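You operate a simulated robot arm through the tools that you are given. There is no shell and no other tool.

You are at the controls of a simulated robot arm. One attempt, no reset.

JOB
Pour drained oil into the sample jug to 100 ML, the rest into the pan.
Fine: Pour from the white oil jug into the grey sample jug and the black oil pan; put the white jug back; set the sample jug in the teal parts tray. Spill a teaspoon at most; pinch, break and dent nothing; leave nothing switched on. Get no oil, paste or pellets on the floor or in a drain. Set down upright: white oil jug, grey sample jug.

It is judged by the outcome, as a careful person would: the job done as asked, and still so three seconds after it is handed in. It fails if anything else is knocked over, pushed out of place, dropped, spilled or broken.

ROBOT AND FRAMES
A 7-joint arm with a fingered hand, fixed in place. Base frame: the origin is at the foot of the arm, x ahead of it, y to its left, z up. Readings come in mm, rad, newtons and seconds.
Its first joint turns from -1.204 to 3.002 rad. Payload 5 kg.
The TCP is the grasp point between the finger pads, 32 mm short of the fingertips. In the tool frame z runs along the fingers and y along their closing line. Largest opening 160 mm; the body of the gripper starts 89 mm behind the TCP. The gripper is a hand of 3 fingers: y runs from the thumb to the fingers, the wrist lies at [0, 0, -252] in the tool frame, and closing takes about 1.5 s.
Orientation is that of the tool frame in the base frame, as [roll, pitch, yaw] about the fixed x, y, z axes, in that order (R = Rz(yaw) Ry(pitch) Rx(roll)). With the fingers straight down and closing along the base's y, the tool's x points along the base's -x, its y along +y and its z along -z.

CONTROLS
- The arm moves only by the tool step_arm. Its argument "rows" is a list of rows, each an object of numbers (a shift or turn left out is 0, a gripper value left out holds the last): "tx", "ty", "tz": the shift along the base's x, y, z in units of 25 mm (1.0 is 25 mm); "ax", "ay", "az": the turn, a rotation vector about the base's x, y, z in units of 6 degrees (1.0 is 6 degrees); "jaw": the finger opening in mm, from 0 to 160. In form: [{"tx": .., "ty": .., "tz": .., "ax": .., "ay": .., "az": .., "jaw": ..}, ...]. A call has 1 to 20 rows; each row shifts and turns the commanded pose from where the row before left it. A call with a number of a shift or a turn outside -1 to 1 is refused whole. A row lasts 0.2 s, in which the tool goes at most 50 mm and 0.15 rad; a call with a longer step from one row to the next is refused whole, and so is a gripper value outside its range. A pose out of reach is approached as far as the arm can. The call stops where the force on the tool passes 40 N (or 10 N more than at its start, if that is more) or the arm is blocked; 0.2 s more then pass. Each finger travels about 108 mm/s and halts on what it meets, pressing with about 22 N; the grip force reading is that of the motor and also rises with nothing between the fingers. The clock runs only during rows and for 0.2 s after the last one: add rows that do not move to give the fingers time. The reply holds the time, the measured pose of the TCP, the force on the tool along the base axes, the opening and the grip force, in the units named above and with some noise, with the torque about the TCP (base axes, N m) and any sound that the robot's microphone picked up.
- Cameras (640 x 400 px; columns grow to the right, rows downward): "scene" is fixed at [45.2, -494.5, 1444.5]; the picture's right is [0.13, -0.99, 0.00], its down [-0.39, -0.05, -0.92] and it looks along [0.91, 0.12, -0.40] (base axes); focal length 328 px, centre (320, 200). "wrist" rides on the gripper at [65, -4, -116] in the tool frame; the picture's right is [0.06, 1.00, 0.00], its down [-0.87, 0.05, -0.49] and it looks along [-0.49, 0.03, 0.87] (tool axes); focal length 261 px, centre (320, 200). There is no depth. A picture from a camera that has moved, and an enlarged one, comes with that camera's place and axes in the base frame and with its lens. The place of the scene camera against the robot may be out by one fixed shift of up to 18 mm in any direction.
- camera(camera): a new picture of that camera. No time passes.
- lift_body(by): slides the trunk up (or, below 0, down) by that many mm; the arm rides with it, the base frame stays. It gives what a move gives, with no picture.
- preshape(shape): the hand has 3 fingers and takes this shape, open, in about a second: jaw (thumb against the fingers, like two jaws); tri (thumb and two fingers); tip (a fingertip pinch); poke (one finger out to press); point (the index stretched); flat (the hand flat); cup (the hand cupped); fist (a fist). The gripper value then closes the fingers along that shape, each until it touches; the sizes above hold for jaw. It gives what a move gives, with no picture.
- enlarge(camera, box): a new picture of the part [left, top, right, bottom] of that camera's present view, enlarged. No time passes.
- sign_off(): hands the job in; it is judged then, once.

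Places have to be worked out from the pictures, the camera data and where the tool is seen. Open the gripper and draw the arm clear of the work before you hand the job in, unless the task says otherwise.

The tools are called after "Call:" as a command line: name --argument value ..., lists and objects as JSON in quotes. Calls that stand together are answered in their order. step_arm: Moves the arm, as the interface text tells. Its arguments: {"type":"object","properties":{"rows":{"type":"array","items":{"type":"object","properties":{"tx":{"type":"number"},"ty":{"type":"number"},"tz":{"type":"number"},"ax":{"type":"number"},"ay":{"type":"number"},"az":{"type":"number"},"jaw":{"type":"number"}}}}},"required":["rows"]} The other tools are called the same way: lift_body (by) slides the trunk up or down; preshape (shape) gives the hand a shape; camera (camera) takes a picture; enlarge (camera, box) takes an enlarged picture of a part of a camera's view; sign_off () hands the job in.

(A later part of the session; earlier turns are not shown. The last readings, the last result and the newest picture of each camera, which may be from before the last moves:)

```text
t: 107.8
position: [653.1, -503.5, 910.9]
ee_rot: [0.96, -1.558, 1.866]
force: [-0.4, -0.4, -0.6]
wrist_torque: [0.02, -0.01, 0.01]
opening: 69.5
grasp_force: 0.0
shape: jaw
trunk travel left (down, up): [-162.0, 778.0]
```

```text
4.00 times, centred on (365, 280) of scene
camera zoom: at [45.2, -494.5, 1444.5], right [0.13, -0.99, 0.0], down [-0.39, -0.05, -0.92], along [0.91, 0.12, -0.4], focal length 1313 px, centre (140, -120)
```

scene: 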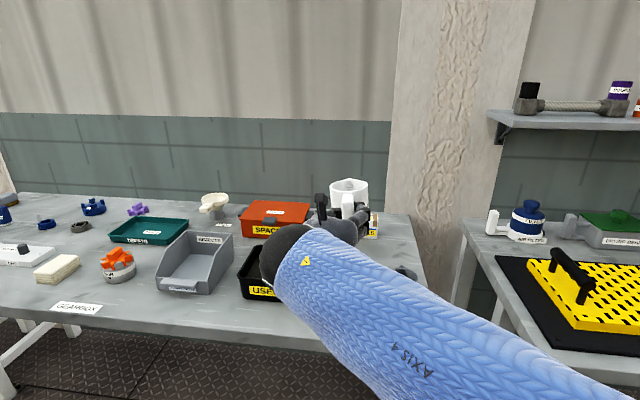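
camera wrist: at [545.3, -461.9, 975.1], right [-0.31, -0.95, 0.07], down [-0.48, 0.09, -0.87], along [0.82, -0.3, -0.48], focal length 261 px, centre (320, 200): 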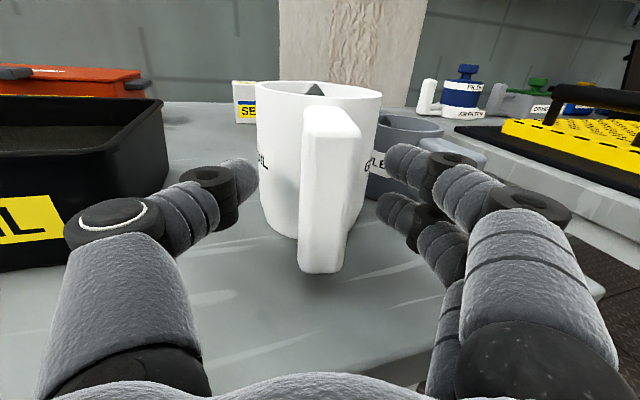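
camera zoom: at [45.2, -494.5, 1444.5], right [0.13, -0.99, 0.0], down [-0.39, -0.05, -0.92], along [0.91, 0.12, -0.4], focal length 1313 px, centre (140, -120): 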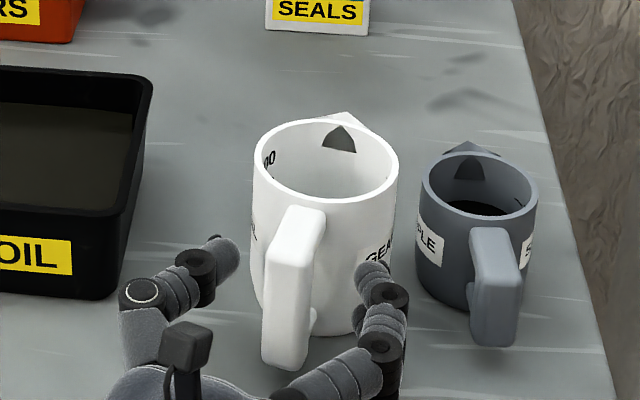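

Centred. I nudge 3 mm right and close.

Call:
step_arm --rows '[{"ty": -0.12}, {"jaw": 45}, {"jaw": 25}, {"jaw": 10}, {"jaw": 10}, {"jaw": 10}, {"jaw": 10}, {"jaw": 10}]'

Call:
camera --camera "wrist"

Call:
enlarge --camera "scene" --box '[290, 230, 440, 330]'

```text
t: 109.5
position: [654.9, -504.9, 911.0]
ee_rot: [0.952, -1.558, 1.875]
force: [0.0, -0.2, 0.0]
wrist_torque: [0.0, 0.0, -0.01]
opening: 11.0
grasp_force: 0.0
shape: jaw
trunk travel left (down, up): [-162.0, 778.0]
```

```text
taken
camera wrist: at [545.5, -464.4, 975.3], right [-0.31, -0.95, 0.07], down [-0.48, 0.09, -0.87], along [0.82, -0.31, -0.48], focal length 261 px, centre (320, 200)
```

wrist: 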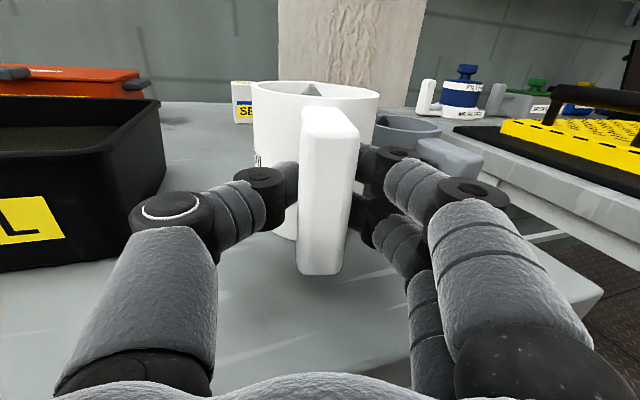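

```text
4.00 times, centred on (365, 280) of scene
camera zoom: at [45.2, -494.5, 1444.5], right [0.13, -0.99, 0.0], down [-0.39, -0.05, -0.92], along [0.91, 0.12, -0.4], focal length 1313 px, centre (140, -120)
```

zoom: 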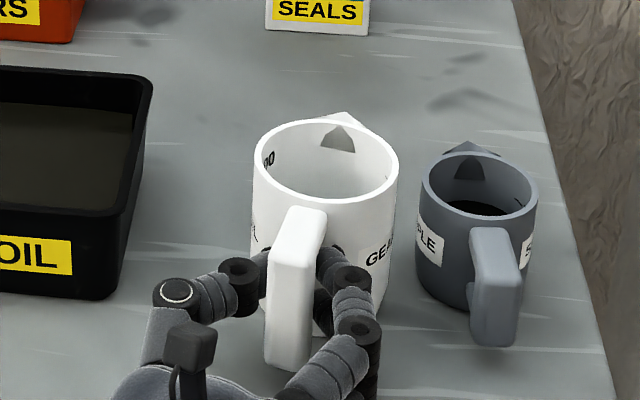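

The fingers now cage the handle loosely with no grip force, which suits sliding the empty jug home along the table without lifting it. I slide it slowly about 34 mm forward and 32 mm left, with a 15° turn.

Call:
step_arm --rows '[{"tx": 0.097, "ty": 0.091, "az": 0.178}, {"tx": 0.097, "ty": 0.091, "az": 0.178}, {"tx": 0.097, "ty": 0.091, "az": 0.178}, {"tx": 0.097, "ty": 0.091, "az": 0.178}, {"tx": 0.097, "ty": 0.091, "az": 0.178}, {"tx": 0.097, "ty": 0.091, "az": 0.178}, {"tx": 0.097, "ty": 0.091, "az": 0.178}, {}]'

Call:
enlarge --camera "scene" --box '[290, 230, 440, 330]'

```text
t: 111.3
position: [670.3, -488.4, 910.2]
ee_rot: [0.958, -1.558, 1.998]
force: [-0.7, -0.4, -1.1]
wrist_torque: [0.01, -0.02, 0.0]
opening: 10.1
grasp_force: 0.2
shape: jaw
trunk travel left (down, up): [-162.0, 778.0]
```

```text
4.00 times, centred on (365, 280) of scene
camera zoom: at [45.2, -494.5, 1444.5], right [0.13, -0.99, 0.0], down [-0.39, -0.05, -0.92], along [0.91, 0.12, -0.4], focal length 1313 px, centre (140, -120)
```

zoom: 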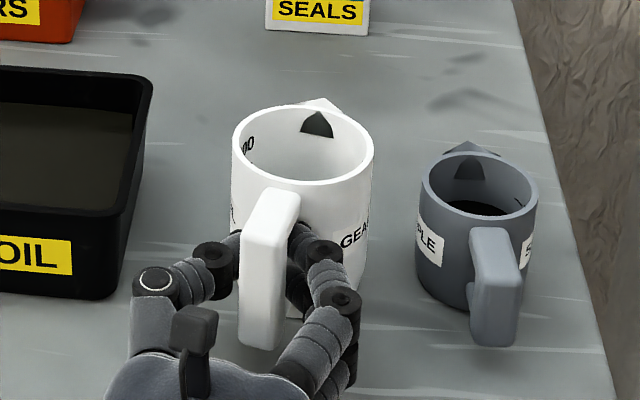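

It slides well and stays upright. I continue toward home.

Call:
step_arm --rows '[{"tx": 0.08, "ty": 0.1, "az": 0.25}, {"tx": 0.08, "ty": 0.1, "az": 0.25}, {"tx": 0.08, "ty": 0.1, "az": 0.25}, {"tx": 0.08, "ty": 0.1, "az": 0.25}, {"tx": 0.08, "ty": 0.1, "az": 0.25}, {"tx": 0.08, "ty": 0.1, "az": 0.25}, {"tx": 0.08, "ty": 0.1, "az": 0.2}, {}]'

Call:
enlarge --camera "scene" --box '[290, 230, 440, 330]'

```text
t: 113.2
position: [686.4, -471.9, 911.5]
ee_rot: [0.934, -1.556, 2.201]
force: [-0.6, -0.4, -0.5]
wrist_torque: [0.01, -0.01, -0.01]
opening: 10.1
grasp_force: 0.0
shape: jaw
trunk travel left (down, up): [-162.0, 778.0]
```

```text
4.00 times, centred on (365, 280) of scene
camera zoom: at [45.2, -494.5, 1444.5], right [0.13, -0.99, 0.0], down [-0.39, -0.05, -0.92], along [0.91, 0.12, -0.4], focal length 1313 px, centre (140, -120)
```

zoom: 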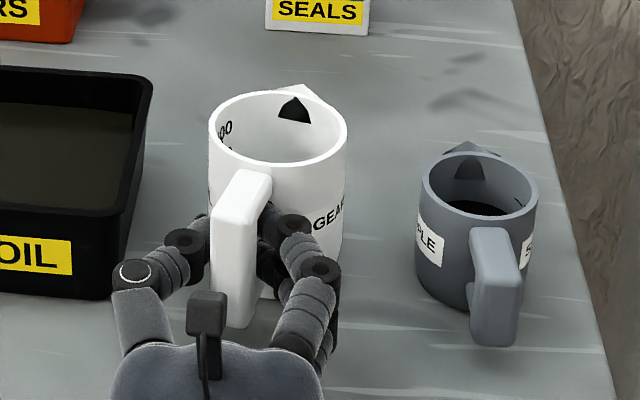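

About 18 mm more to the left is needed. I continue with a slight left turn.

Call:
step_arm --rows '[{"ty": 0.1, "az": 0.25}, {"ty": 0.1, "az": 0.25}, {"ty": 0.1, "az": 0.25}, {"ty": 0.1, "az": 0.25}, {"ty": 0.1, "az": 0.25}, {"ty": 0.1, "az": 0.2}, {}]'

Call:
enlarge --camera "scene" --box '[290, 230, 440, 330]'

Call:
camera --camera "wrist"

```text
t: 114.8
position: [684.8, -455.5, 911.1]
ee_rot: [0.936, -1.558, 2.353]
force: [-0.2, 0.3, -0.8]
wrist_torque: [0.03, 0.04, -0.01]
opening: 10.0
grasp_force: 0.1
shape: jaw
trunk travel left (down, up): [-162.0, 778.0]
```

```text
4.00 times, centred on (365, 280) of scene
camera zoom: at [45.2, -494.5, 1444.5], right [0.13, -0.99, 0.0], down [-0.39, -0.05, -0.92], along [0.91, 0.12, -0.4], focal length 1313 px, centre (140, -120)
```

zoom: 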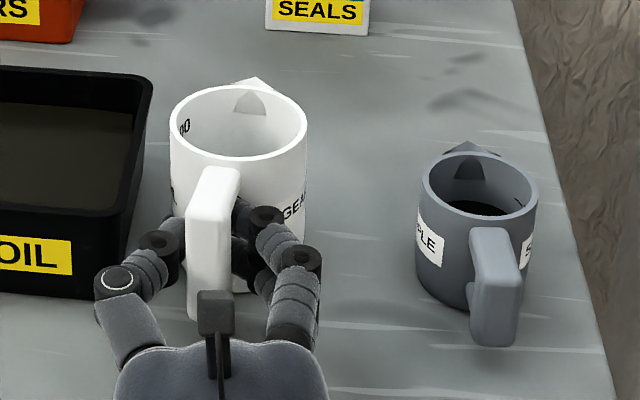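

```text
taken
camera wrist: at [570.4, -468.2, 975.5], right [0.14, -0.99, 0.07], down [-0.47, -0.13, -0.87], along [0.87, 0.09, -0.48], focal length 261 px, centre (320, 200)
```

wrist: 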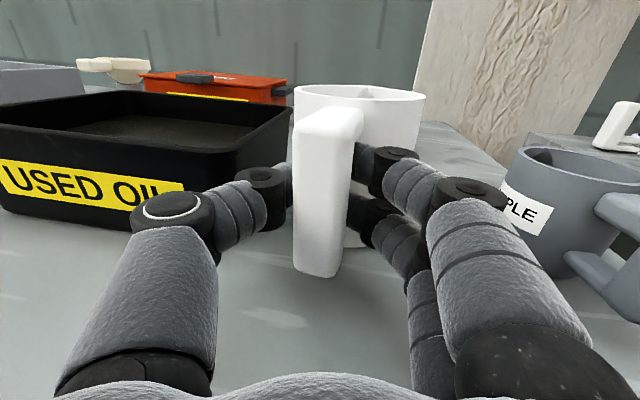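

The jug is within about 7 mm of home. I lower the hand 2 mm, so the loop isn't hanging on a finger, and open in steps while watching.

Call:
step_arm --rows '[{"tz": -0.08}, {"jaw": 18}, {"jaw": 26}, {"jaw": 34}, {}]'

Call:
enlarge --camera "scene" --box '[290, 230, 440, 330]'

```text
t: 116.0
position: [685.4, -457.3, 908.7]
ee_rot: [0.935, -1.559, 2.352]
force: [0.5, -0.1, -0.2]
wrist_torque: [-0.01, -0.02, -0.02]
opening: 33.6
grasp_force: 0.1
shape: jaw
trunk travel left (down, up): [-162.0, 778.0]
```

```text
4.00 times, centred on (365, 280) of scene
camera zoom: at [45.2, -494.5, 1444.5], right [0.13, -0.99, 0.0], down [-0.39, -0.05, -0.92], along [0.91, 0.12, -0.4], focal length 1313 px, centre (140, -120)
```

zoom: 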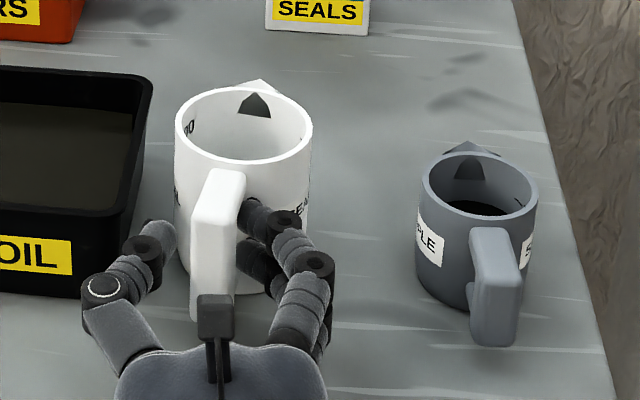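

It barely moved, and toward home. I keep opening.

Call:
step_arm --rows '[{"jaw": 42}, {"jaw": 52}, {"jaw": 62}, {"jaw": 72}, {}]'

Call:
enlarge --camera "scene" --box '[290, 230, 440, 330]'

Call:
camera --camera "wrist"

```text
t: 117.2
position: [684.7, -456.9, 907.9]
ee_rot: [0.926, -1.56, 2.361]
force: [0.2, -4.7, 0.6]
wrist_torque: [-0.02, 0.0, -0.11]
opening: 67.9
grasp_force: 0.1
shape: jaw
trunk travel left (down, up): [-162.0, 778.0]
```

```text
4.00 times, centred on (365, 280) of scene
camera zoom: at [45.2, -494.5, 1444.5], right [0.13, -0.99, 0.0], down [-0.39, -0.05, -0.92], along [0.91, 0.12, -0.4], focal length 1313 px, centre (140, -120)
```

zoom: 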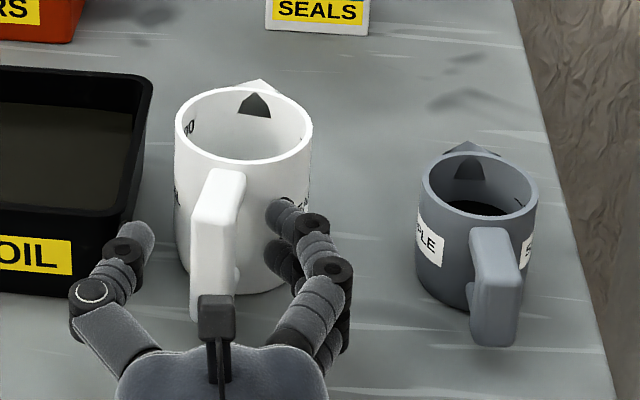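

```text
taken
camera wrist: at [570.0, -468.7, 973.0], right [0.14, -0.99, 0.07], down [-0.47, -0.13, -0.87], along [0.87, 0.09, -0.48], focal length 261 px, centre (320, 200)
```

wrist: 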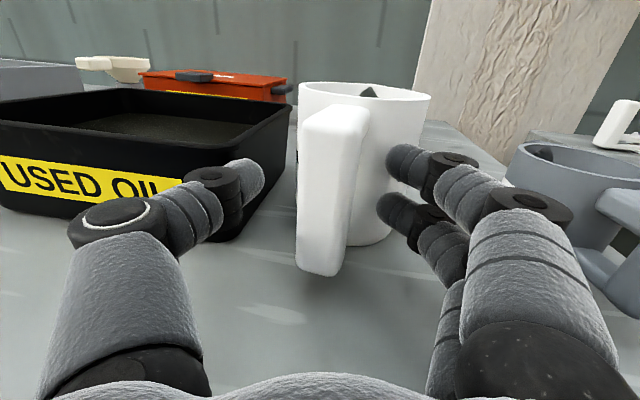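

The jug is released and standing at home. The thumb is now touching the pan, so I close the opening a little at once and back straight out.

Call:
step_arm --rows '[{"jaw": 60}, {"jaw": 56}, {"tx": -0.5}, {"tx": -0.8}, {"tx": -0.8}, {"tx": -0.8}, {}]'

Call:
camera --camera "wrist"

Call:
enlarge --camera "scene" --box '[220, 200, 460, 350]'

```text
t: 118.8
position: [613.5, -455.5, 910.9]
ee_rot: [0.912, -1.559, 2.375]
force: [0.3, 0.0, 0.7]
wrist_torque: [0.01, 0.01, -0.02]
opening: 56.8
grasp_force: 0.1
shape: jaw
trunk travel left (down, up): [-162.0, 778.0]
```

```text
taken
camera wrist: at [497.5, -467.7, 974.2], right [0.14, -0.99, 0.07], down [-0.47, -0.13, -0.87], along [0.87, 0.09, -0.48], focal length 261 px, centre (320, 200)
```

wrist: 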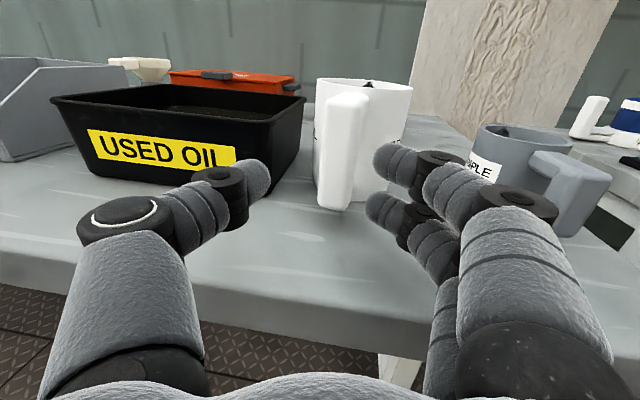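

```text
2.67 times, centred on (340, 275) of scene
camera zoom: at [45.2, -494.5, 1444.5], right [0.13, -0.99, 0.0], down [-0.39, -0.05, -0.92], along [0.91, 0.12, -0.4], focal length 875 px, centre (267, 0)
```

zoom: 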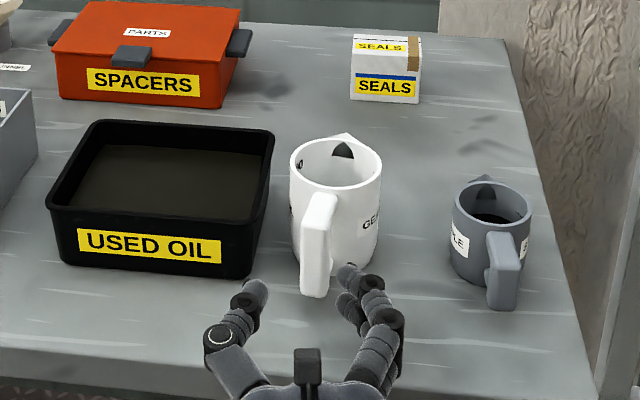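

Everything is where it started: the white jug is within a few mm of home, the pan hasn't moved and there is no spill. Next is the grey jug. I'll grip its handle with the hand pitched about 30° down, so the wrist later clears the hub in front of the tray. I raise and shift over.

Call:
lift_body --by 170

Call:
step_arm --rows '[{"ty": -0.8, "az": -0.4, "ay": 0.5, "jaw": 70}, {"ty": -0.8, "az": -0.4, "ay": 0.5}, {"ty": -0.8, "ay": 0.5}, {"ty": -0.8, "ay": 0.5}, {"ty": -0.8, "ay": 0.5}, {"ty": -0.8, "ay": 0.5}, {"ty": -0.8, "ay": 0.5}, {"ty": -0.8, "ay": 0.5}, {"ay": 0.5}, {"ay": 0.5}, {}]'

Call:
camera --camera "wrist"

Call:
camera --camera "scene"

```text
t: 120.7
position: [612.5, -455.7, 1080.0]
ee_rot: [0.925, -1.559, 2.36]
force: [0.0, 0.4, 0.0]
wrist_torque: [-0.01, 0.01, 0.01]
opening: 56.5
grasp_force: 0.0
shape: jaw
trunk travel left (down, up): [-332.0, 608.0]
```

```text
t: 123.1
position: [613.1, -616.1, 1079.5]
ee_rot: [-3.088, -1.056, 0.01]
force: [0.2, -0.1, 0.0]
wrist_torque: [-0.01, 0.04, 0.01]
opening: 69.4
grasp_force: 0.1
shape: jaw
trunk travel left (down, up): [-332.0, 608.0]
```

```text
taken
camera wrist: at [544.8, -618.7, 1194.1], right [0.09, -1.0, 0.03], down [-0.85, -0.09, -0.52], along [0.52, 0.02, -0.86], focal length 261 px, centre (320, 200)
```

wrist: 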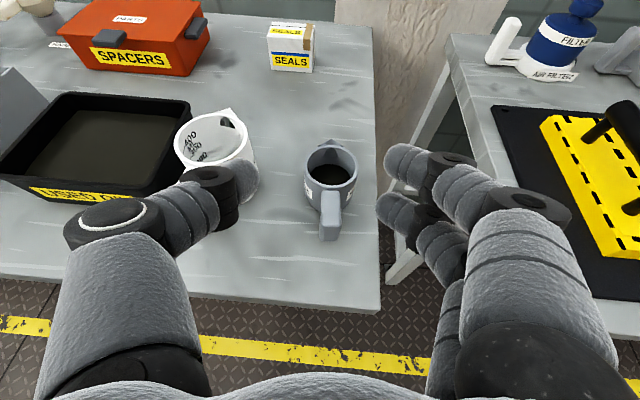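

```text
taken
```

scene: 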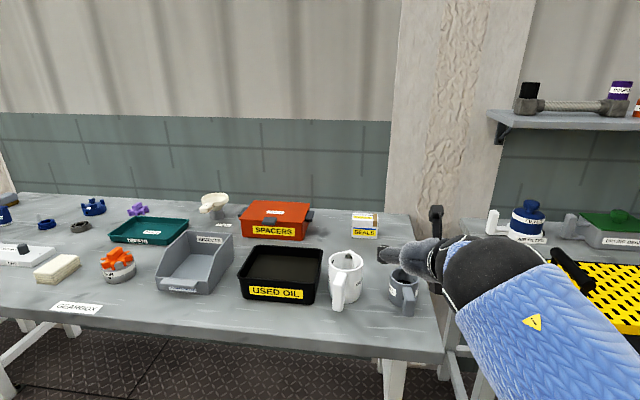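

This gives a clear view down onto the grey jug. I zoom in for handle geometry and the level.

Call:
enlarge --camera "wrist" --box '[280, 125, 380, 250]'

Call:
enlarge --camera "wrist" --box '[300, 135, 364, 190]'

```text
3.20 times, centred on (330, 188) of wrist
camera zoom: at [544.8, -618.7, 1194.1], right [0.09, -1.0, 0.03], down [-0.85, -0.09, -0.52], along [0.52, 0.02, -0.86], focal length 834 px, centre (288, 240)
```

zoom: 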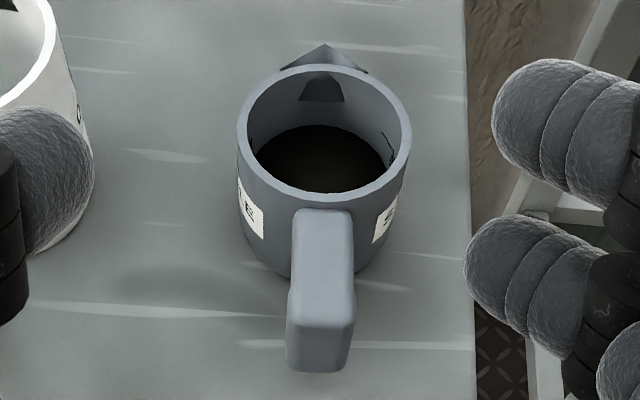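

```text
7.27 times, centred on (332, 162) of wrist
camera zoom: at [544.8, -618.7, 1194.1], right [0.09, -1.0, 0.03], down [-0.85, -0.09, -0.52], along [0.52, 0.02, -0.86], focal length 1896 px, centre (233, 473)
```

zoom: 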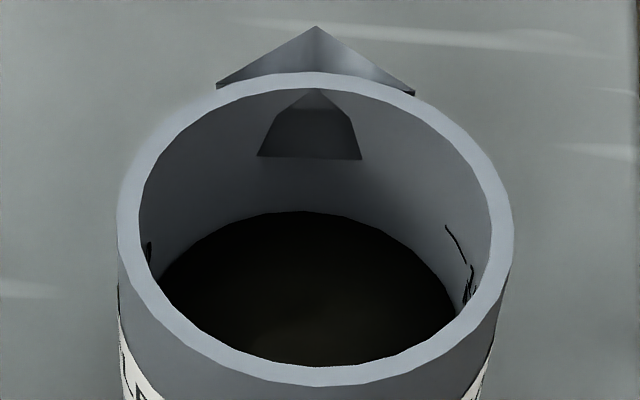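

The handle's outer face is at x ≈ 680, y ≈ -627, z ≈ 868–918, and the level still reads 100. I go to a pre-grasp point 60 mm back along the tilted tool axis.

Call:
step_arm --rows '[{"tx": 0.1, "ty": -0.08, "tz": -0.8, "az": 0.1}, {"tx": 0.1, "ty": -0.08, "tz": -0.8, "az": 0.1}, {"tx": 0.1, "ty": -0.08, "tz": -0.8, "az": 0.1}, {"tx": 0.1, "ty": -0.08, "tz": -0.8, "az": 0.1}, {"tx": 0.1, "ty": -0.08, "tz": -0.8, "az": 0.1, "jaw": 64}, {"tx": 0.1, "ty": -0.06, "tz": -0.8}, {"tx": 0.1, "tz": -0.8}, {"tz": -0.3}, {}]'

Call:
camera --camera "wrist"

Call:
enlarge --camera "scene" --box '[320, 230, 460, 340]'

```text
t: 125.1
position: [629.6, -627.5, 930.8]
ee_rot: [-3.09, -1.056, 0.065]
force: [-0.2, 0.4, -0.9]
wrist_torque: [-0.01, -0.01, 0.03]
opening: 64.7
grasp_force: 0.0
shape: jaw
trunk travel left (down, up): [-332.0, 608.0]
```

```text
taken
camera wrist: at [563.0, -633.5, 1045.2], right [0.14, -0.99, 0.03], down [-0.85, -0.13, -0.52], along [0.51, 0.05, -0.86], focal length 261 px, centre (320, 200)
```

wrist: 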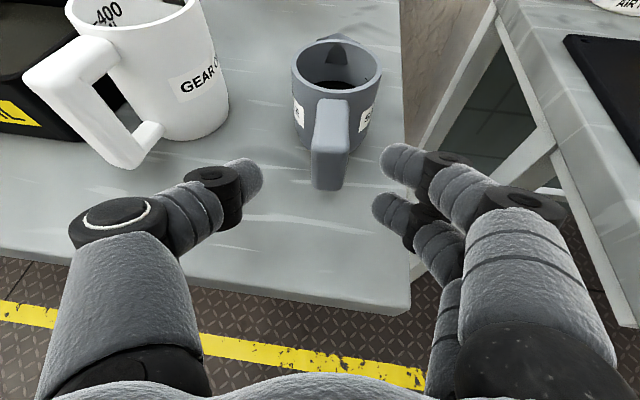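

```text
3.64 times, centred on (390, 285) of scene
camera zoom: at [45.2, -494.5, 1444.5], right [0.13, -0.99, 0.0], down [-0.39, -0.05, -0.92], along [0.91, 0.12, -0.4], focal length 1194 px, centre (66, -109)
```

zoom: 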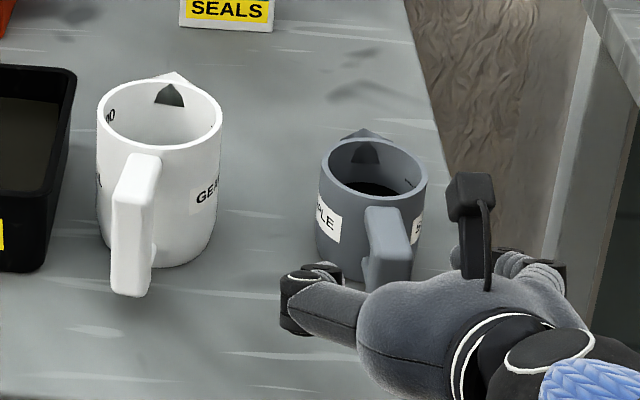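

The handle is nearly centred. I advance along the tool axis to the bar.

Call:
step_arm --rows '[{"tx": 0.424, "ty": -0.01, "tz": -0.232}, {"tx": 0.424, "ty": -0.01, "tz": -0.232}, {"tx": 0.424, "tz": -0.232}, {"tx": 0.424, "tz": -0.232}, {"tx": 0.424, "tz": -0.232}, {}]'

Call:
camera --camera "wrist"

Call:
enlarge --camera "scene" --box '[320, 230, 460, 340]'

```text
t: 126.5
position: [683.9, -629.2, 903.7]
ee_rot: [-3.09, -1.055, 0.063]
force: [0.2, -0.7, 0.3]
wrist_torque: [0.0, -0.01, 0.01]
opening: 64.5
grasp_force: 0.0
shape: jaw
trunk travel left (down, up): [-332.0, 608.0]
```

```text
taken
camera wrist: at [616.1, -634.2, 1016.7], right [0.14, -0.99, 0.03], down [-0.85, -0.13, -0.52], along [0.51, 0.05, -0.86], focal length 261 px, centre (320, 200)
```

wrist: 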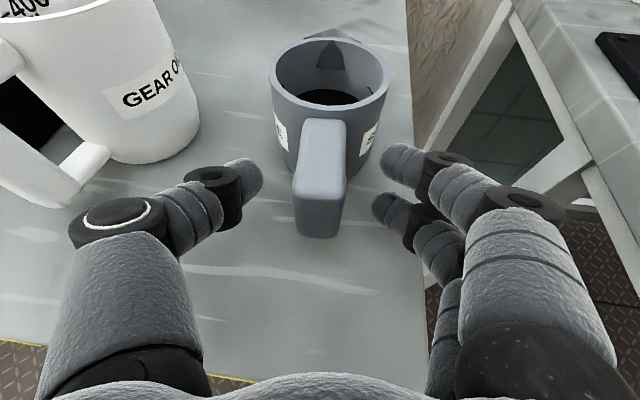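

```text
3.64 times, centred on (390, 285) of scene
camera zoom: at [45.2, -494.5, 1444.5], right [0.13, -0.99, 0.0], down [-0.39, -0.05, -0.92], along [0.91, 0.12, -0.4], focal length 1194 px, centre (66, -109)
```

zoom: 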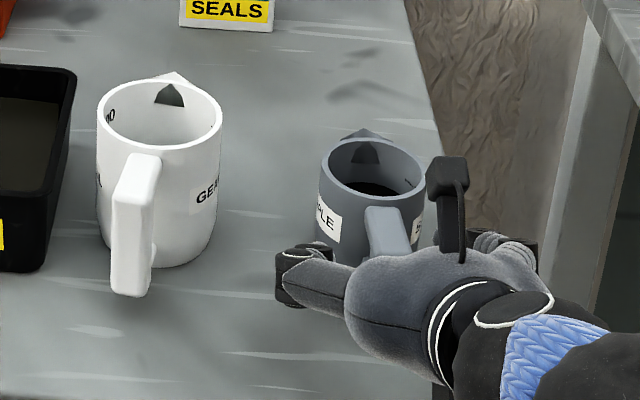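

TCP is right on the handle bar. Closing now.

Call:
step_arm --rows '[{"jaw": 45}, {"jaw": 28}, {"jaw": 14}, {"jaw": 8}, {"jaw": 5}, {"jaw": 5}, {"jaw": 5}, {"jaw": 5}]'

Call:
camera --camera "wrist"

Call:
enlarge --camera "scene" --box '[320, 230, 460, 340]'

```text
t: 128.3
position: [684.2, -628.1, 903.1]
ee_rot: [-3.089, -1.056, 0.062]
force: [-0.1, -0.4, -0.8]
wrist_torque: [-0.04, -0.02, 0.01]
opening: 0.0
grasp_force: 22.1
shape: jaw
trunk travel left (down, up): [-332.0, 608.0]
```

```text
taken
camera wrist: at [616.0, -634.1, 1016.8], right [0.14, -0.99, 0.03], down [-0.85, -0.13, -0.52], along [0.51, 0.05, -0.86], focal length 261 px, centre (320, 200)
```

wrist: 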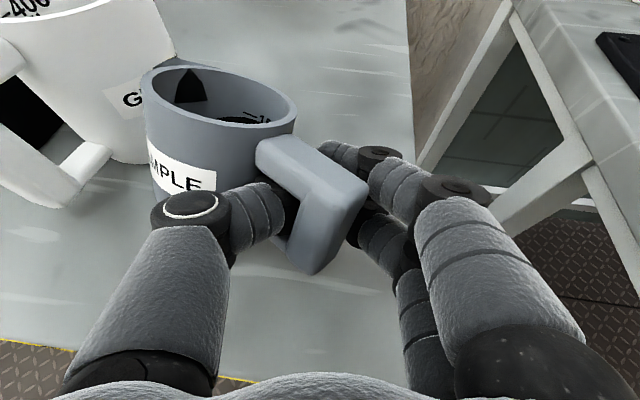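

```text
3.64 times, centred on (390, 285) of scene
camera zoom: at [45.2, -494.5, 1444.5], right [0.13, -0.99, 0.0], down [-0.39, -0.05, -0.92], along [0.91, 0.12, -0.4], focal length 1194 px, centre (66, -109)
```

zoom: 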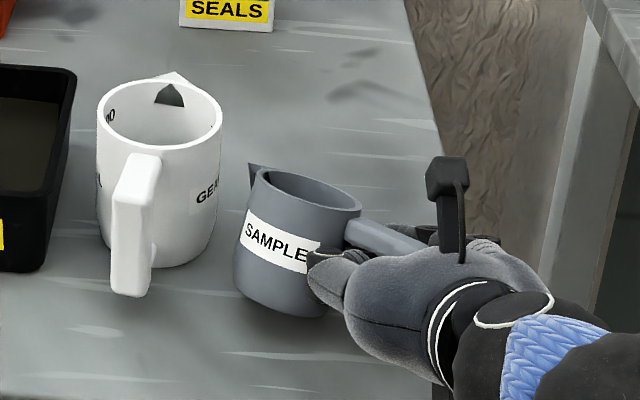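

The closing fingers spun the grey jug about 50° in yaw, and it may be leaning. I look closely before doing anything.

Call:
enlarge --camera "scene" --box '[360, 250, 430, 320]'

Call:
enlarge --camera "wrist" --box '[130, 50, 400, 280]'

```text
5.71 times, centred on (395, 285) of scene
camera zoom: at [45.2, -494.5, 1444.5], right [0.13, -0.99, 0.0], down [-0.39, -0.05, -0.92], along [0.91, 0.12, -0.4], focal length 1876 px, centre (-109, -286)
```

zoom: 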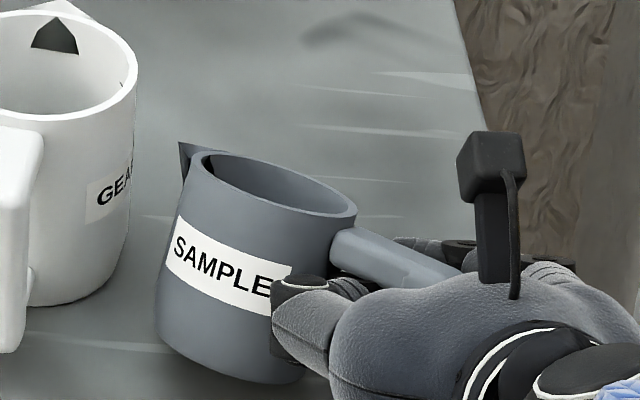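

```text
1.74 times, centred on (265, 165) of wrist
camera zoom: at [616.0, -634.1, 1016.8], right [0.14, -0.99, 0.03], down [-0.85, -0.13, -0.52], along [0.51, 0.05, -0.86], focal length 453 px, centre (416, 261)
```

zoom: 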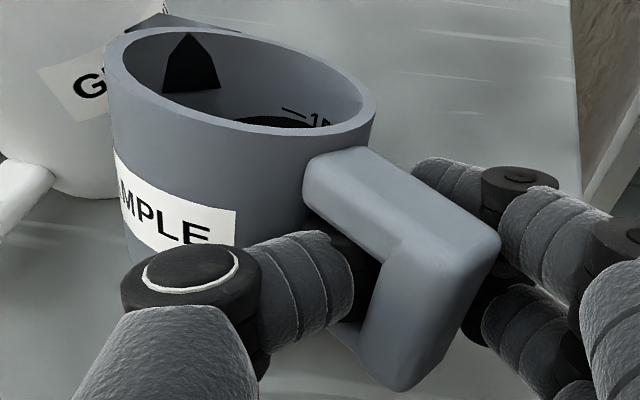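

The handle loop is threaded by the thumb and fingers, and the jug leans about 10° toward the hand. The oil is well below the rim. I won't lift like this. I open very slowly so it settles flat, checking as I go.

Call:
step_arm --rows '[{"jaw": 4}, {"jaw": 8}, {"jaw": 11}, {"jaw": 14}, {}]'

Call:
enlarge --camera "scene" --box '[360, 250, 430, 320]'

Call:
enlarge --camera "wrist" --box '[130, 50, 400, 280]'

```text
t: 129.5
position: [683.3, -628.8, 904.0]
ee_rot: [-3.088, -1.054, 0.064]
force: [-0.3, 0.1, -1.7]
wrist_torque: [-0.05, -0.03, 0.02]
opening: 13.3
grasp_force: 0.0
shape: jaw
trunk travel left (down, up): [-332.0, 608.0]
```

```text
5.71 times, centred on (395, 285) of scene
camera zoom: at [45.2, -494.5, 1444.5], right [0.13, -0.99, 0.0], down [-0.39, -0.05, -0.92], along [0.91, 0.12, -0.4], focal length 1876 px, centre (-109, -286)
```

zoom: 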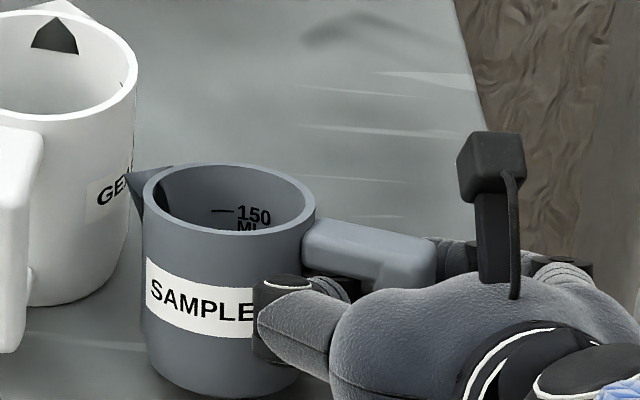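

```text
1.74 times, centred on (265, 165) of wrist
camera zoom: at [616.0, -634.2, 1016.7], right [0.14, -0.99, 0.03], down [-0.85, -0.13, -0.52], along [0.51, 0.05, -0.86], focal length 453 px, centre (416, 261)
```

zoom: 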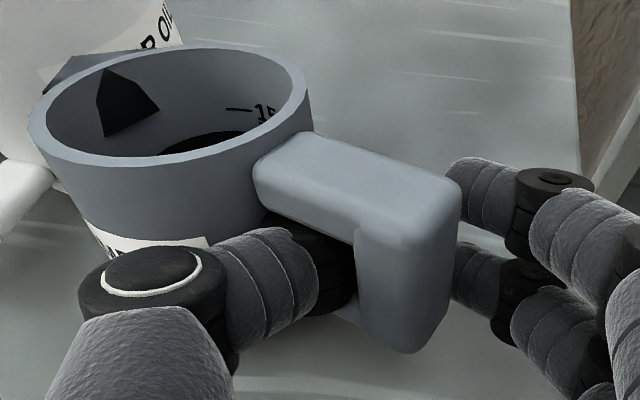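

The jug has settled upright. The thumb is still inside the loop and carries part of the weight, and the spout is now close to the white jug, so I must not open the thumb further. I lower 3 mm to unload it, then back the hand straight out.

Call:
step_arm --rows '[{"tz": -0.12}, {}, {}]'

Call:
step_arm --rows '[{"tx": -0.16}, {"tx": -0.16}, {}]'

Call:
enlarge --camera "scene" --box '[350, 240, 430, 320]'

Call:
enlarge --camera "wrist" --box '[130, 50, 400, 280]'

```text
t: 130.3
position: [683.1, -628.4, 899.7]
ee_rot: [-3.09, -1.057, 0.064]
force: [-0.4, -0.3, -1.1]
wrist_torque: [-0.02, 0.04, 0.03]
opening: 13.5
grasp_force: 0.1
shape: jaw
trunk travel left (down, up): [-332.0, 608.0]
```

```text
t: 131.1
position: [674.9, -627.8, 901.6]
ee_rot: [-3.089, -1.056, 0.063]
force: [0.2, 0.7, -2.7]
wrist_torque: [-0.03, -0.03, 0.0]
opening: 13.3
grasp_force: 0.0
shape: jaw
trunk travel left (down, up): [-332.0, 608.0]
```

```text
5.00 times, centred on (390, 280) of scene
camera zoom: at [45.2, -494.5, 1444.5], right [0.13, -0.99, 0.0], down [-0.39, -0.05, -0.92], along [0.91, 0.12, -0.4], focal length 1641 px, centre (-30, -200)
```

zoom: 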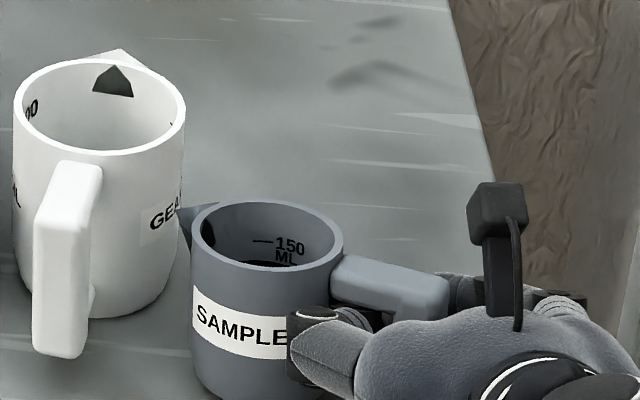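

```text
1.74 times, centred on (265, 165) of wrist
camera zoom: at [608.3, -634.2, 1014.0], right [0.14, -0.99, 0.03], down [-0.85, -0.13, -0.52], along [0.51, 0.05, -0.86], focal length 453 px, centre (416, 261)
```

zoom: 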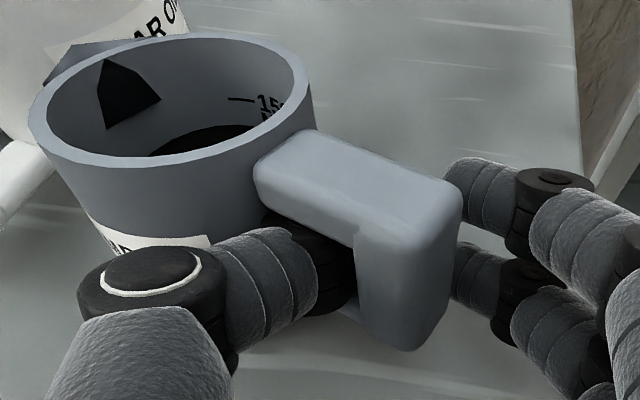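

The jug follows because the thumb is holding up the top arm of its handle, as happened with the white one. I lower in small steps until the weight is off the hand.

Call:
step_arm --rows '[{"tz": -0.12}, {}, {}]'

Call:
step_arm --rows '[{"tz": -0.12}, {}, {}]'

Call:
enlarge --camera "scene" --box '[350, 240, 430, 320]'

Call:
enlarge --camera "wrist" --box '[130, 50, 400, 280]'

```text
t: 131.9
position: [675.6, -627.9, 897.4]
ee_rot: [-3.089, -1.055, 0.063]
force: [0.6, -0.3, -0.3]
wrist_torque: [-0.03, -0.02, 0.0]
opening: 13.4
grasp_force: 0.1
shape: jaw
trunk travel left (down, up): [-332.0, 608.0]
```

```text
t: 132.7
position: [674.4, -627.7, 894.2]
ee_rot: [-3.088, -1.055, 0.062]
force: [-0.2, -0.4, -0.7]
wrist_torque: [-0.05, 0.0, 0.0]
opening: 13.5
grasp_force: 0.0
shape: jaw
trunk travel left (down, up): [-332.0, 608.0]
```

```text
5.00 times, centred on (390, 280) of scene
camera zoom: at [45.2, -494.5, 1444.5], right [0.13, -0.99, 0.0], down [-0.39, -0.05, -0.92], along [0.91, 0.12, -0.4], focal length 1641 px, centre (-30, -200)
```

zoom: 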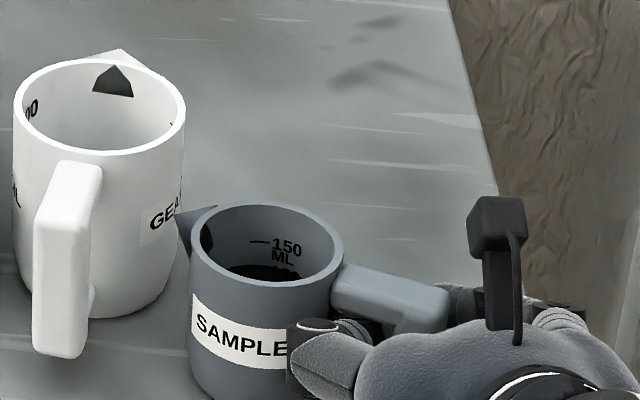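

```text
1.74 times, centred on (265, 165) of wrist
camera zoom: at [607.7, -634.7, 1008.0], right [0.14, -0.99, 0.03], down [-0.85, -0.13, -0.52], along [0.51, 0.05, -0.86], focal length 453 px, centre (416, 261)
```

zoom: 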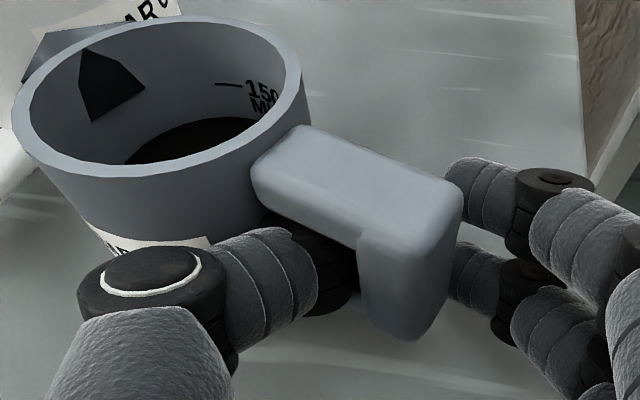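

The jug looks flat on the table now, and the white jug hasn't moved. To free the thumb without pulling left, I open the fingers to the right while shifting the hand right by half as much, so the thumb stays still in the loop.

Call:
step_arm --rows '[{"jaw": 19, "ty": -0.12}, {"jaw": 25, "ty": -0.12}, {"jaw": 31, "ty": -0.12}, {"jaw": 37, "ty": -0.12}, {"jaw": 43, "ty": -0.12}, {}]'

Call:
enlarge --camera "scene" --box '[350, 240, 430, 320]'

Call:
camera --camera "wrist"

```text
t: 134.1
position: [676.3, -643.9, 894.8]
ee_rot: [-3.088, -1.055, 0.065]
force: [0.5, 0.3, -1.5]
wrist_torque: [-0.05, 0.01, -0.02]
opening: 42.6
grasp_force: 0.1
shape: jaw
trunk travel left (down, up): [-332.0, 608.0]
```

```text
5.00 times, centred on (390, 280) of scene
camera zoom: at [45.2, -494.5, 1444.5], right [0.13, -0.99, 0.0], down [-0.39, -0.05, -0.92], along [0.91, 0.12, -0.4], focal length 1641 px, centre (-30, -200)
```

zoom: 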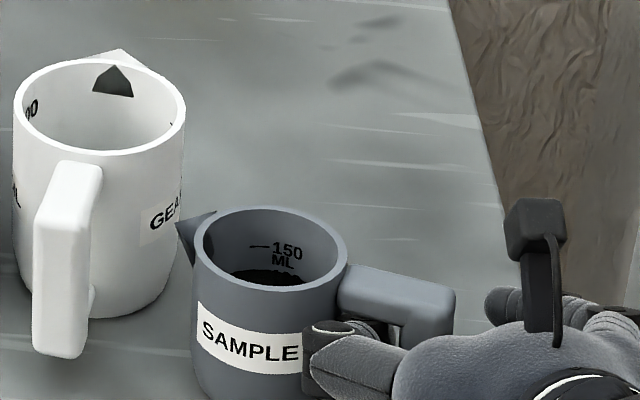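

```text
taken
camera wrist: at [608.5, -649.4, 1008.0], right [0.14, -0.99, 0.03], down [-0.85, -0.13, -0.52], along [0.51, 0.05, -0.86], focal length 261 px, centre (320, 200)
```

wrist: 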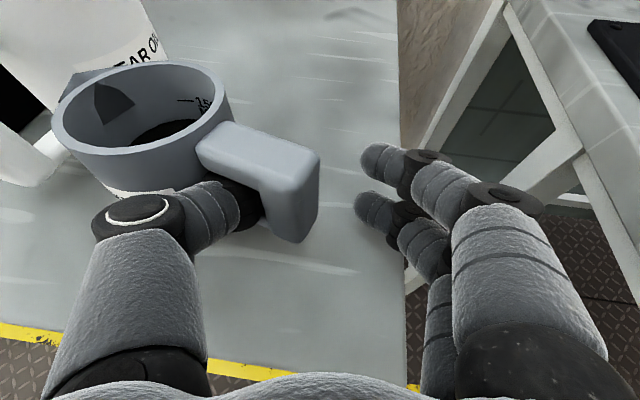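

The fingers are now well clear on the right and the jug stayed put. I keep opening the same way, which straightens the thumb inside the loop so it can come straight back.

Call:
step_arm --rows '[{"jaw": 49, "ty": -0.12}, {"jaw": 55, "ty": -0.12}, {"jaw": 61, "ty": -0.12}, {"jaw": 67, "ty": -0.12}, {"jaw": 73, "ty": -0.12}, {}]'

Call:
enlarge --camera "scene" --box '[350, 240, 430, 320]'

Call:
camera --camera "wrist"

```text
t: 135.5
position: [676.4, -658.5, 894.6]
ee_rot: [-3.09, -1.056, 0.065]
force: [-0.8, -0.6, -1.1]
wrist_torque: [-0.08, -0.04, 0.0]
opening: 72.2
grasp_force: 0.2
shape: jaw
trunk travel left (down, up): [-332.0, 608.0]
```

```text
5.00 times, centred on (390, 280) of scene
camera zoom: at [45.2, -494.5, 1444.5], right [0.13, -0.99, 0.0], down [-0.39, -0.05, -0.92], along [0.91, 0.12, -0.4], focal length 1641 px, centre (-30, -200)
```

zoom: 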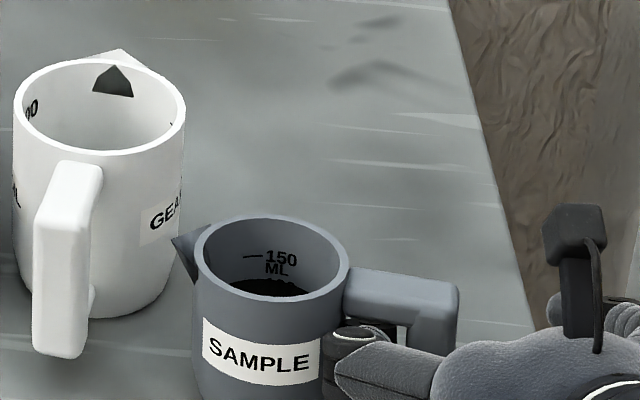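

```text
taken
camera wrist: at [607.7, -664.1, 1007.6], right [0.14, -0.99, 0.03], down [-0.85, -0.13, -0.52], along [0.51, 0.05, -0.86], focal length 261 px, centre (320, 200)
```

wrist: 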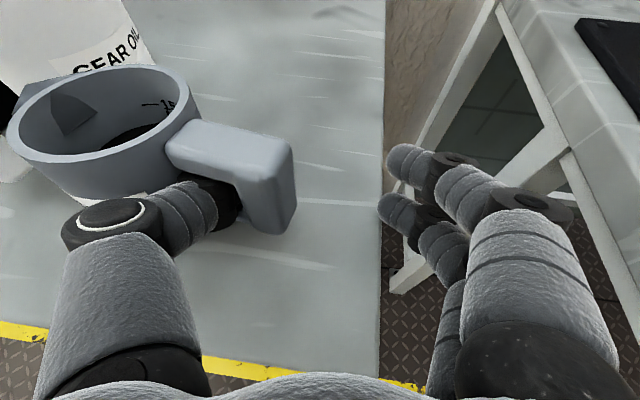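

The thumb is coming straighter. I continue to about 100 mm in the same way.

Call:
step_arm --rows '[{"jaw": 79, "ty": -0.12}, {"jaw": 85, "ty": -0.12}, {"jaw": 91, "ty": -0.12}, {"jaw": 97, "ty": -0.12}, {"jaw": 103, "ty": -0.12}, {}]'

Call:
enlarge --camera "scene" --box '[350, 240, 430, 320]'

Call:
enlarge --camera "wrist" --box '[0, 50, 320, 280]'

```text
t: 136.9
position: [674.4, -672.5, 894.1]
ee_rot: [-3.089, -1.056, 0.063]
force: [-0.2, 0.9, -1.7]
wrist_torque: [-0.07, 0.01, 0.01]
opening: 102.3
grasp_force: 0.1
shape: jaw
trunk travel left (down, up): [-332.0, 608.0]
```

```text
5.00 times, centred on (390, 280) of scene
camera zoom: at [45.2, -494.5, 1444.5], right [0.13, -0.99, 0.0], down [-0.39, -0.05, -0.92], along [0.91, 0.12, -0.4], focal length 1641 px, centre (-30, -200)
```

zoom: 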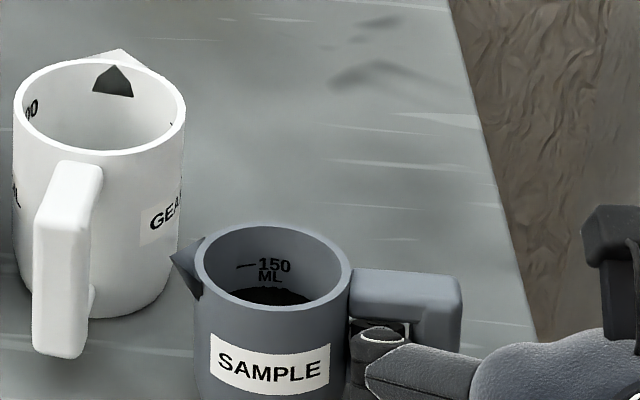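

```text
1.74 times, centred on (160, 165) of wrist
camera zoom: at [608.2, -679.3, 1008.1], right [0.14, -0.99, 0.03], down [-0.85, -0.13, -0.52], along [0.51, 0.05, -0.86], focal length 453 px, centre (598, 261)
```

zoom: 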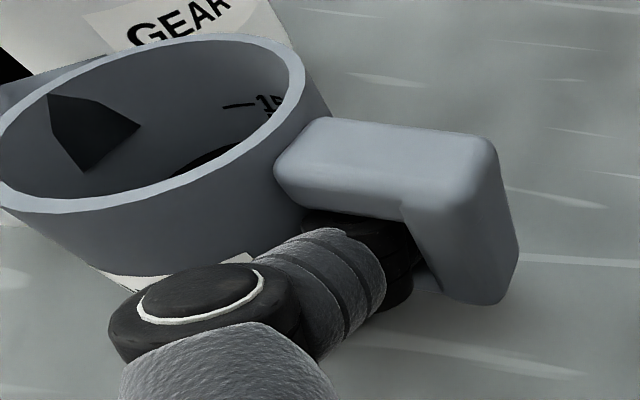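

The thumb now points almost straight through the loop from the near side. I try backing out 8 mm along -x.

Call:
step_arm --rows '[{"tx": -0.16, "ty": 0.04}, {"tx": -0.16, "ty": 0.04}, {}]'

Call:
enlarge --camera "scene" --box '[350, 240, 430, 320]'

Call:
enlarge --camera "wrist" --box '[0, 50, 320, 280]'

```text
t: 137.7
position: [667.0, -669.5, 894.5]
ee_rot: [-3.089, -1.056, 0.063]
force: [0.2, 0.4, -1.9]
wrist_torque: [-0.1, -0.06, -0.01]
opening: 102.7
grasp_force: 0.0
shape: jaw
trunk travel left (down, up): [-332.0, 608.0]
```

```text
5.00 times, centred on (390, 280) of scene
camera zoom: at [45.2, -494.5, 1444.5], right [0.13, -0.99, 0.0], down [-0.39, -0.05, -0.92], along [0.91, 0.12, -0.4], focal length 1641 px, centre (-30, -200)
```

zoom: 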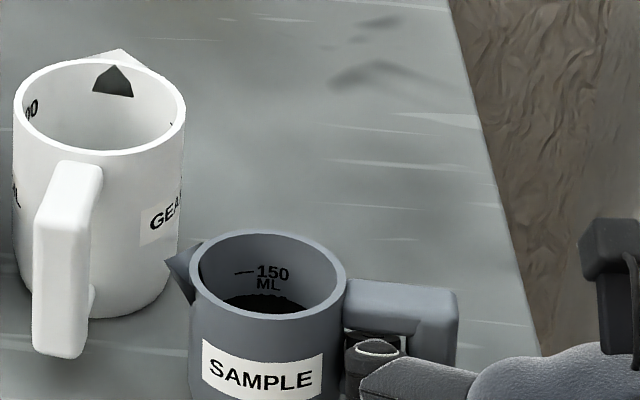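

```text
1.74 times, centred on (160, 165) of wrist
camera zoom: at [599.5, -676.3, 1008.3], right [0.14, -0.99, 0.03], down [-0.85, -0.13, -0.52], along [0.51, 0.05, -0.86], focal length 453 px, centre (598, 261)
```

zoom: 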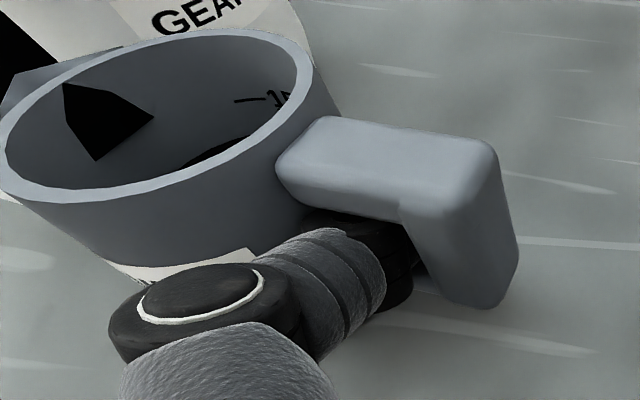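

The thumb is still bearing the handle's weight. Rolling the hand 6° lowers the thumb about 5 mm and lifts the right fingers away from the table, which should put the jug fully down.

Call:
step_arm --rows '[{"ax": -0.33}, {"ax": -0.33}, {"ax": -0.34}, {}, {}]'

Call:
enlarge --camera "scene" --box '[350, 240, 430, 320]'

Call:
enlarge --camera "wrist" --box '[0, 50, 320, 280]'

```text
t: 138.9
position: [667.4, -670.4, 894.4]
ee_rot: [2.986, -1.039, 0.244]
force: [-0.3, -0.3, -0.2]
wrist_torque: [-0.01, 0.02, 0.02]
opening: 102.7
grasp_force: 0.0
shape: jaw
trunk travel left (down, up): [-332.0, 608.0]
```

```text
5.00 times, centred on (390, 280) of scene
camera zoom: at [45.2, -494.5, 1444.5], right [0.13, -0.99, 0.0], down [-0.39, -0.05, -0.92], along [0.91, 0.12, -0.4], focal length 1641 px, centre (-30, -200)
```

zoom: 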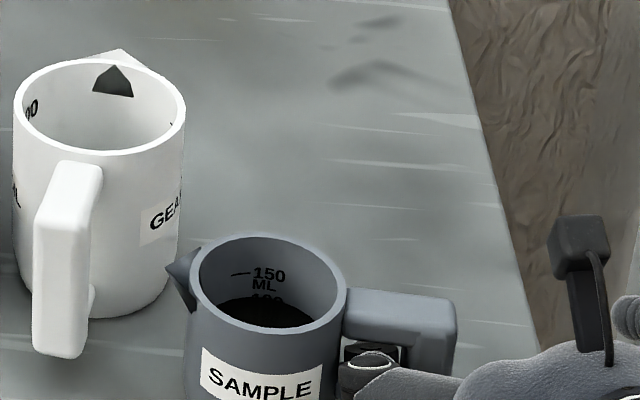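

```text
1.74 times, centred on (160, 165) of wrist
camera zoom: at [599.7, -665.4, 1008.0], right [0.14, -0.98, 0.13], down [-0.85, -0.19, -0.5], along [0.51, -0.04, -0.86], focal length 453 px, centre (598, 261)
```

zoom: 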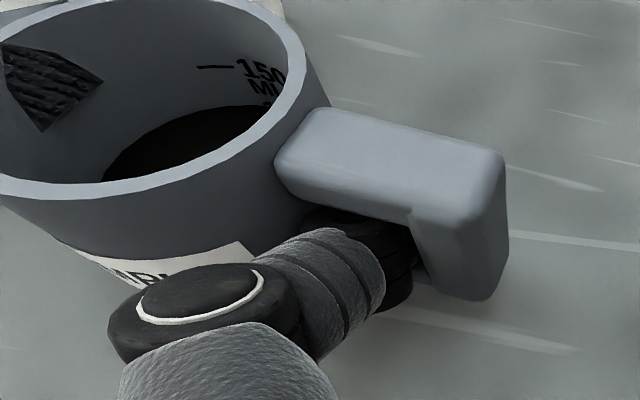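

Force and torque are now near zero, so the jug stands on its own. I back out again.

Call:
step_arm --rows '[{"tx": -0.16, "ty": 0.05}, {"tx": -0.16, "ty": 0.05}, {}]'

Call:
enlarge --camera "scene" --box '[350, 240, 430, 320]'

Call:
enlarge --camera "wrist" --box '[0, 50, 320, 280]'

```text
t: 139.7
position: [658.8, -669.1, 894.4]
ee_rot: [2.986, -1.042, 0.243]
force: [-0.1, -0.3, 0.8]
wrist_torque: [0.03, 0.01, -0.03]
opening: 102.6
grasp_force: 0.0
shape: jaw
trunk travel left (down, up): [-332.0, 608.0]
```

```text
5.00 times, centred on (390, 280) of scene
camera zoom: at [45.2, -494.5, 1444.5], right [0.13, -0.99, 0.0], down [-0.39, -0.05, -0.92], along [0.91, 0.12, -0.4], focal length 1641 px, centre (-30, -200)
```

zoom: 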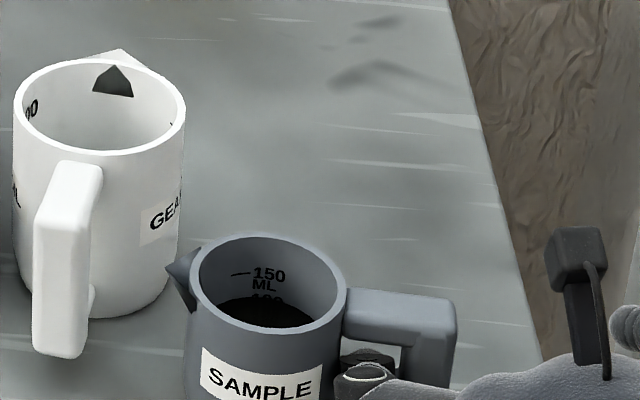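

```text
1.74 times, centred on (160, 165) of wrist
camera zoom: at [591.9, -662.8, 1008.3], right [0.14, -0.98, 0.13], down [-0.85, -0.19, -0.5], along [0.51, -0.04, -0.86], focal length 453 px, centre (598, 261)
```

zoom: 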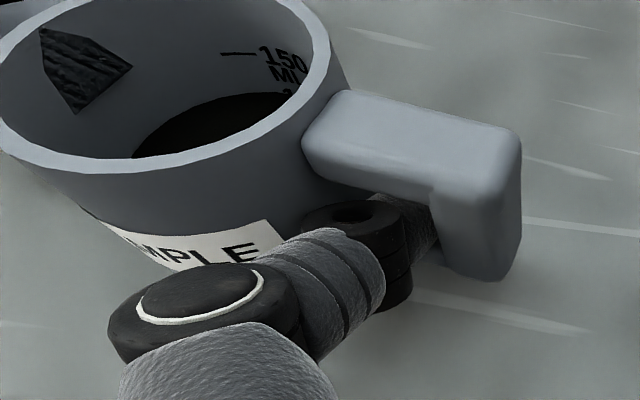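

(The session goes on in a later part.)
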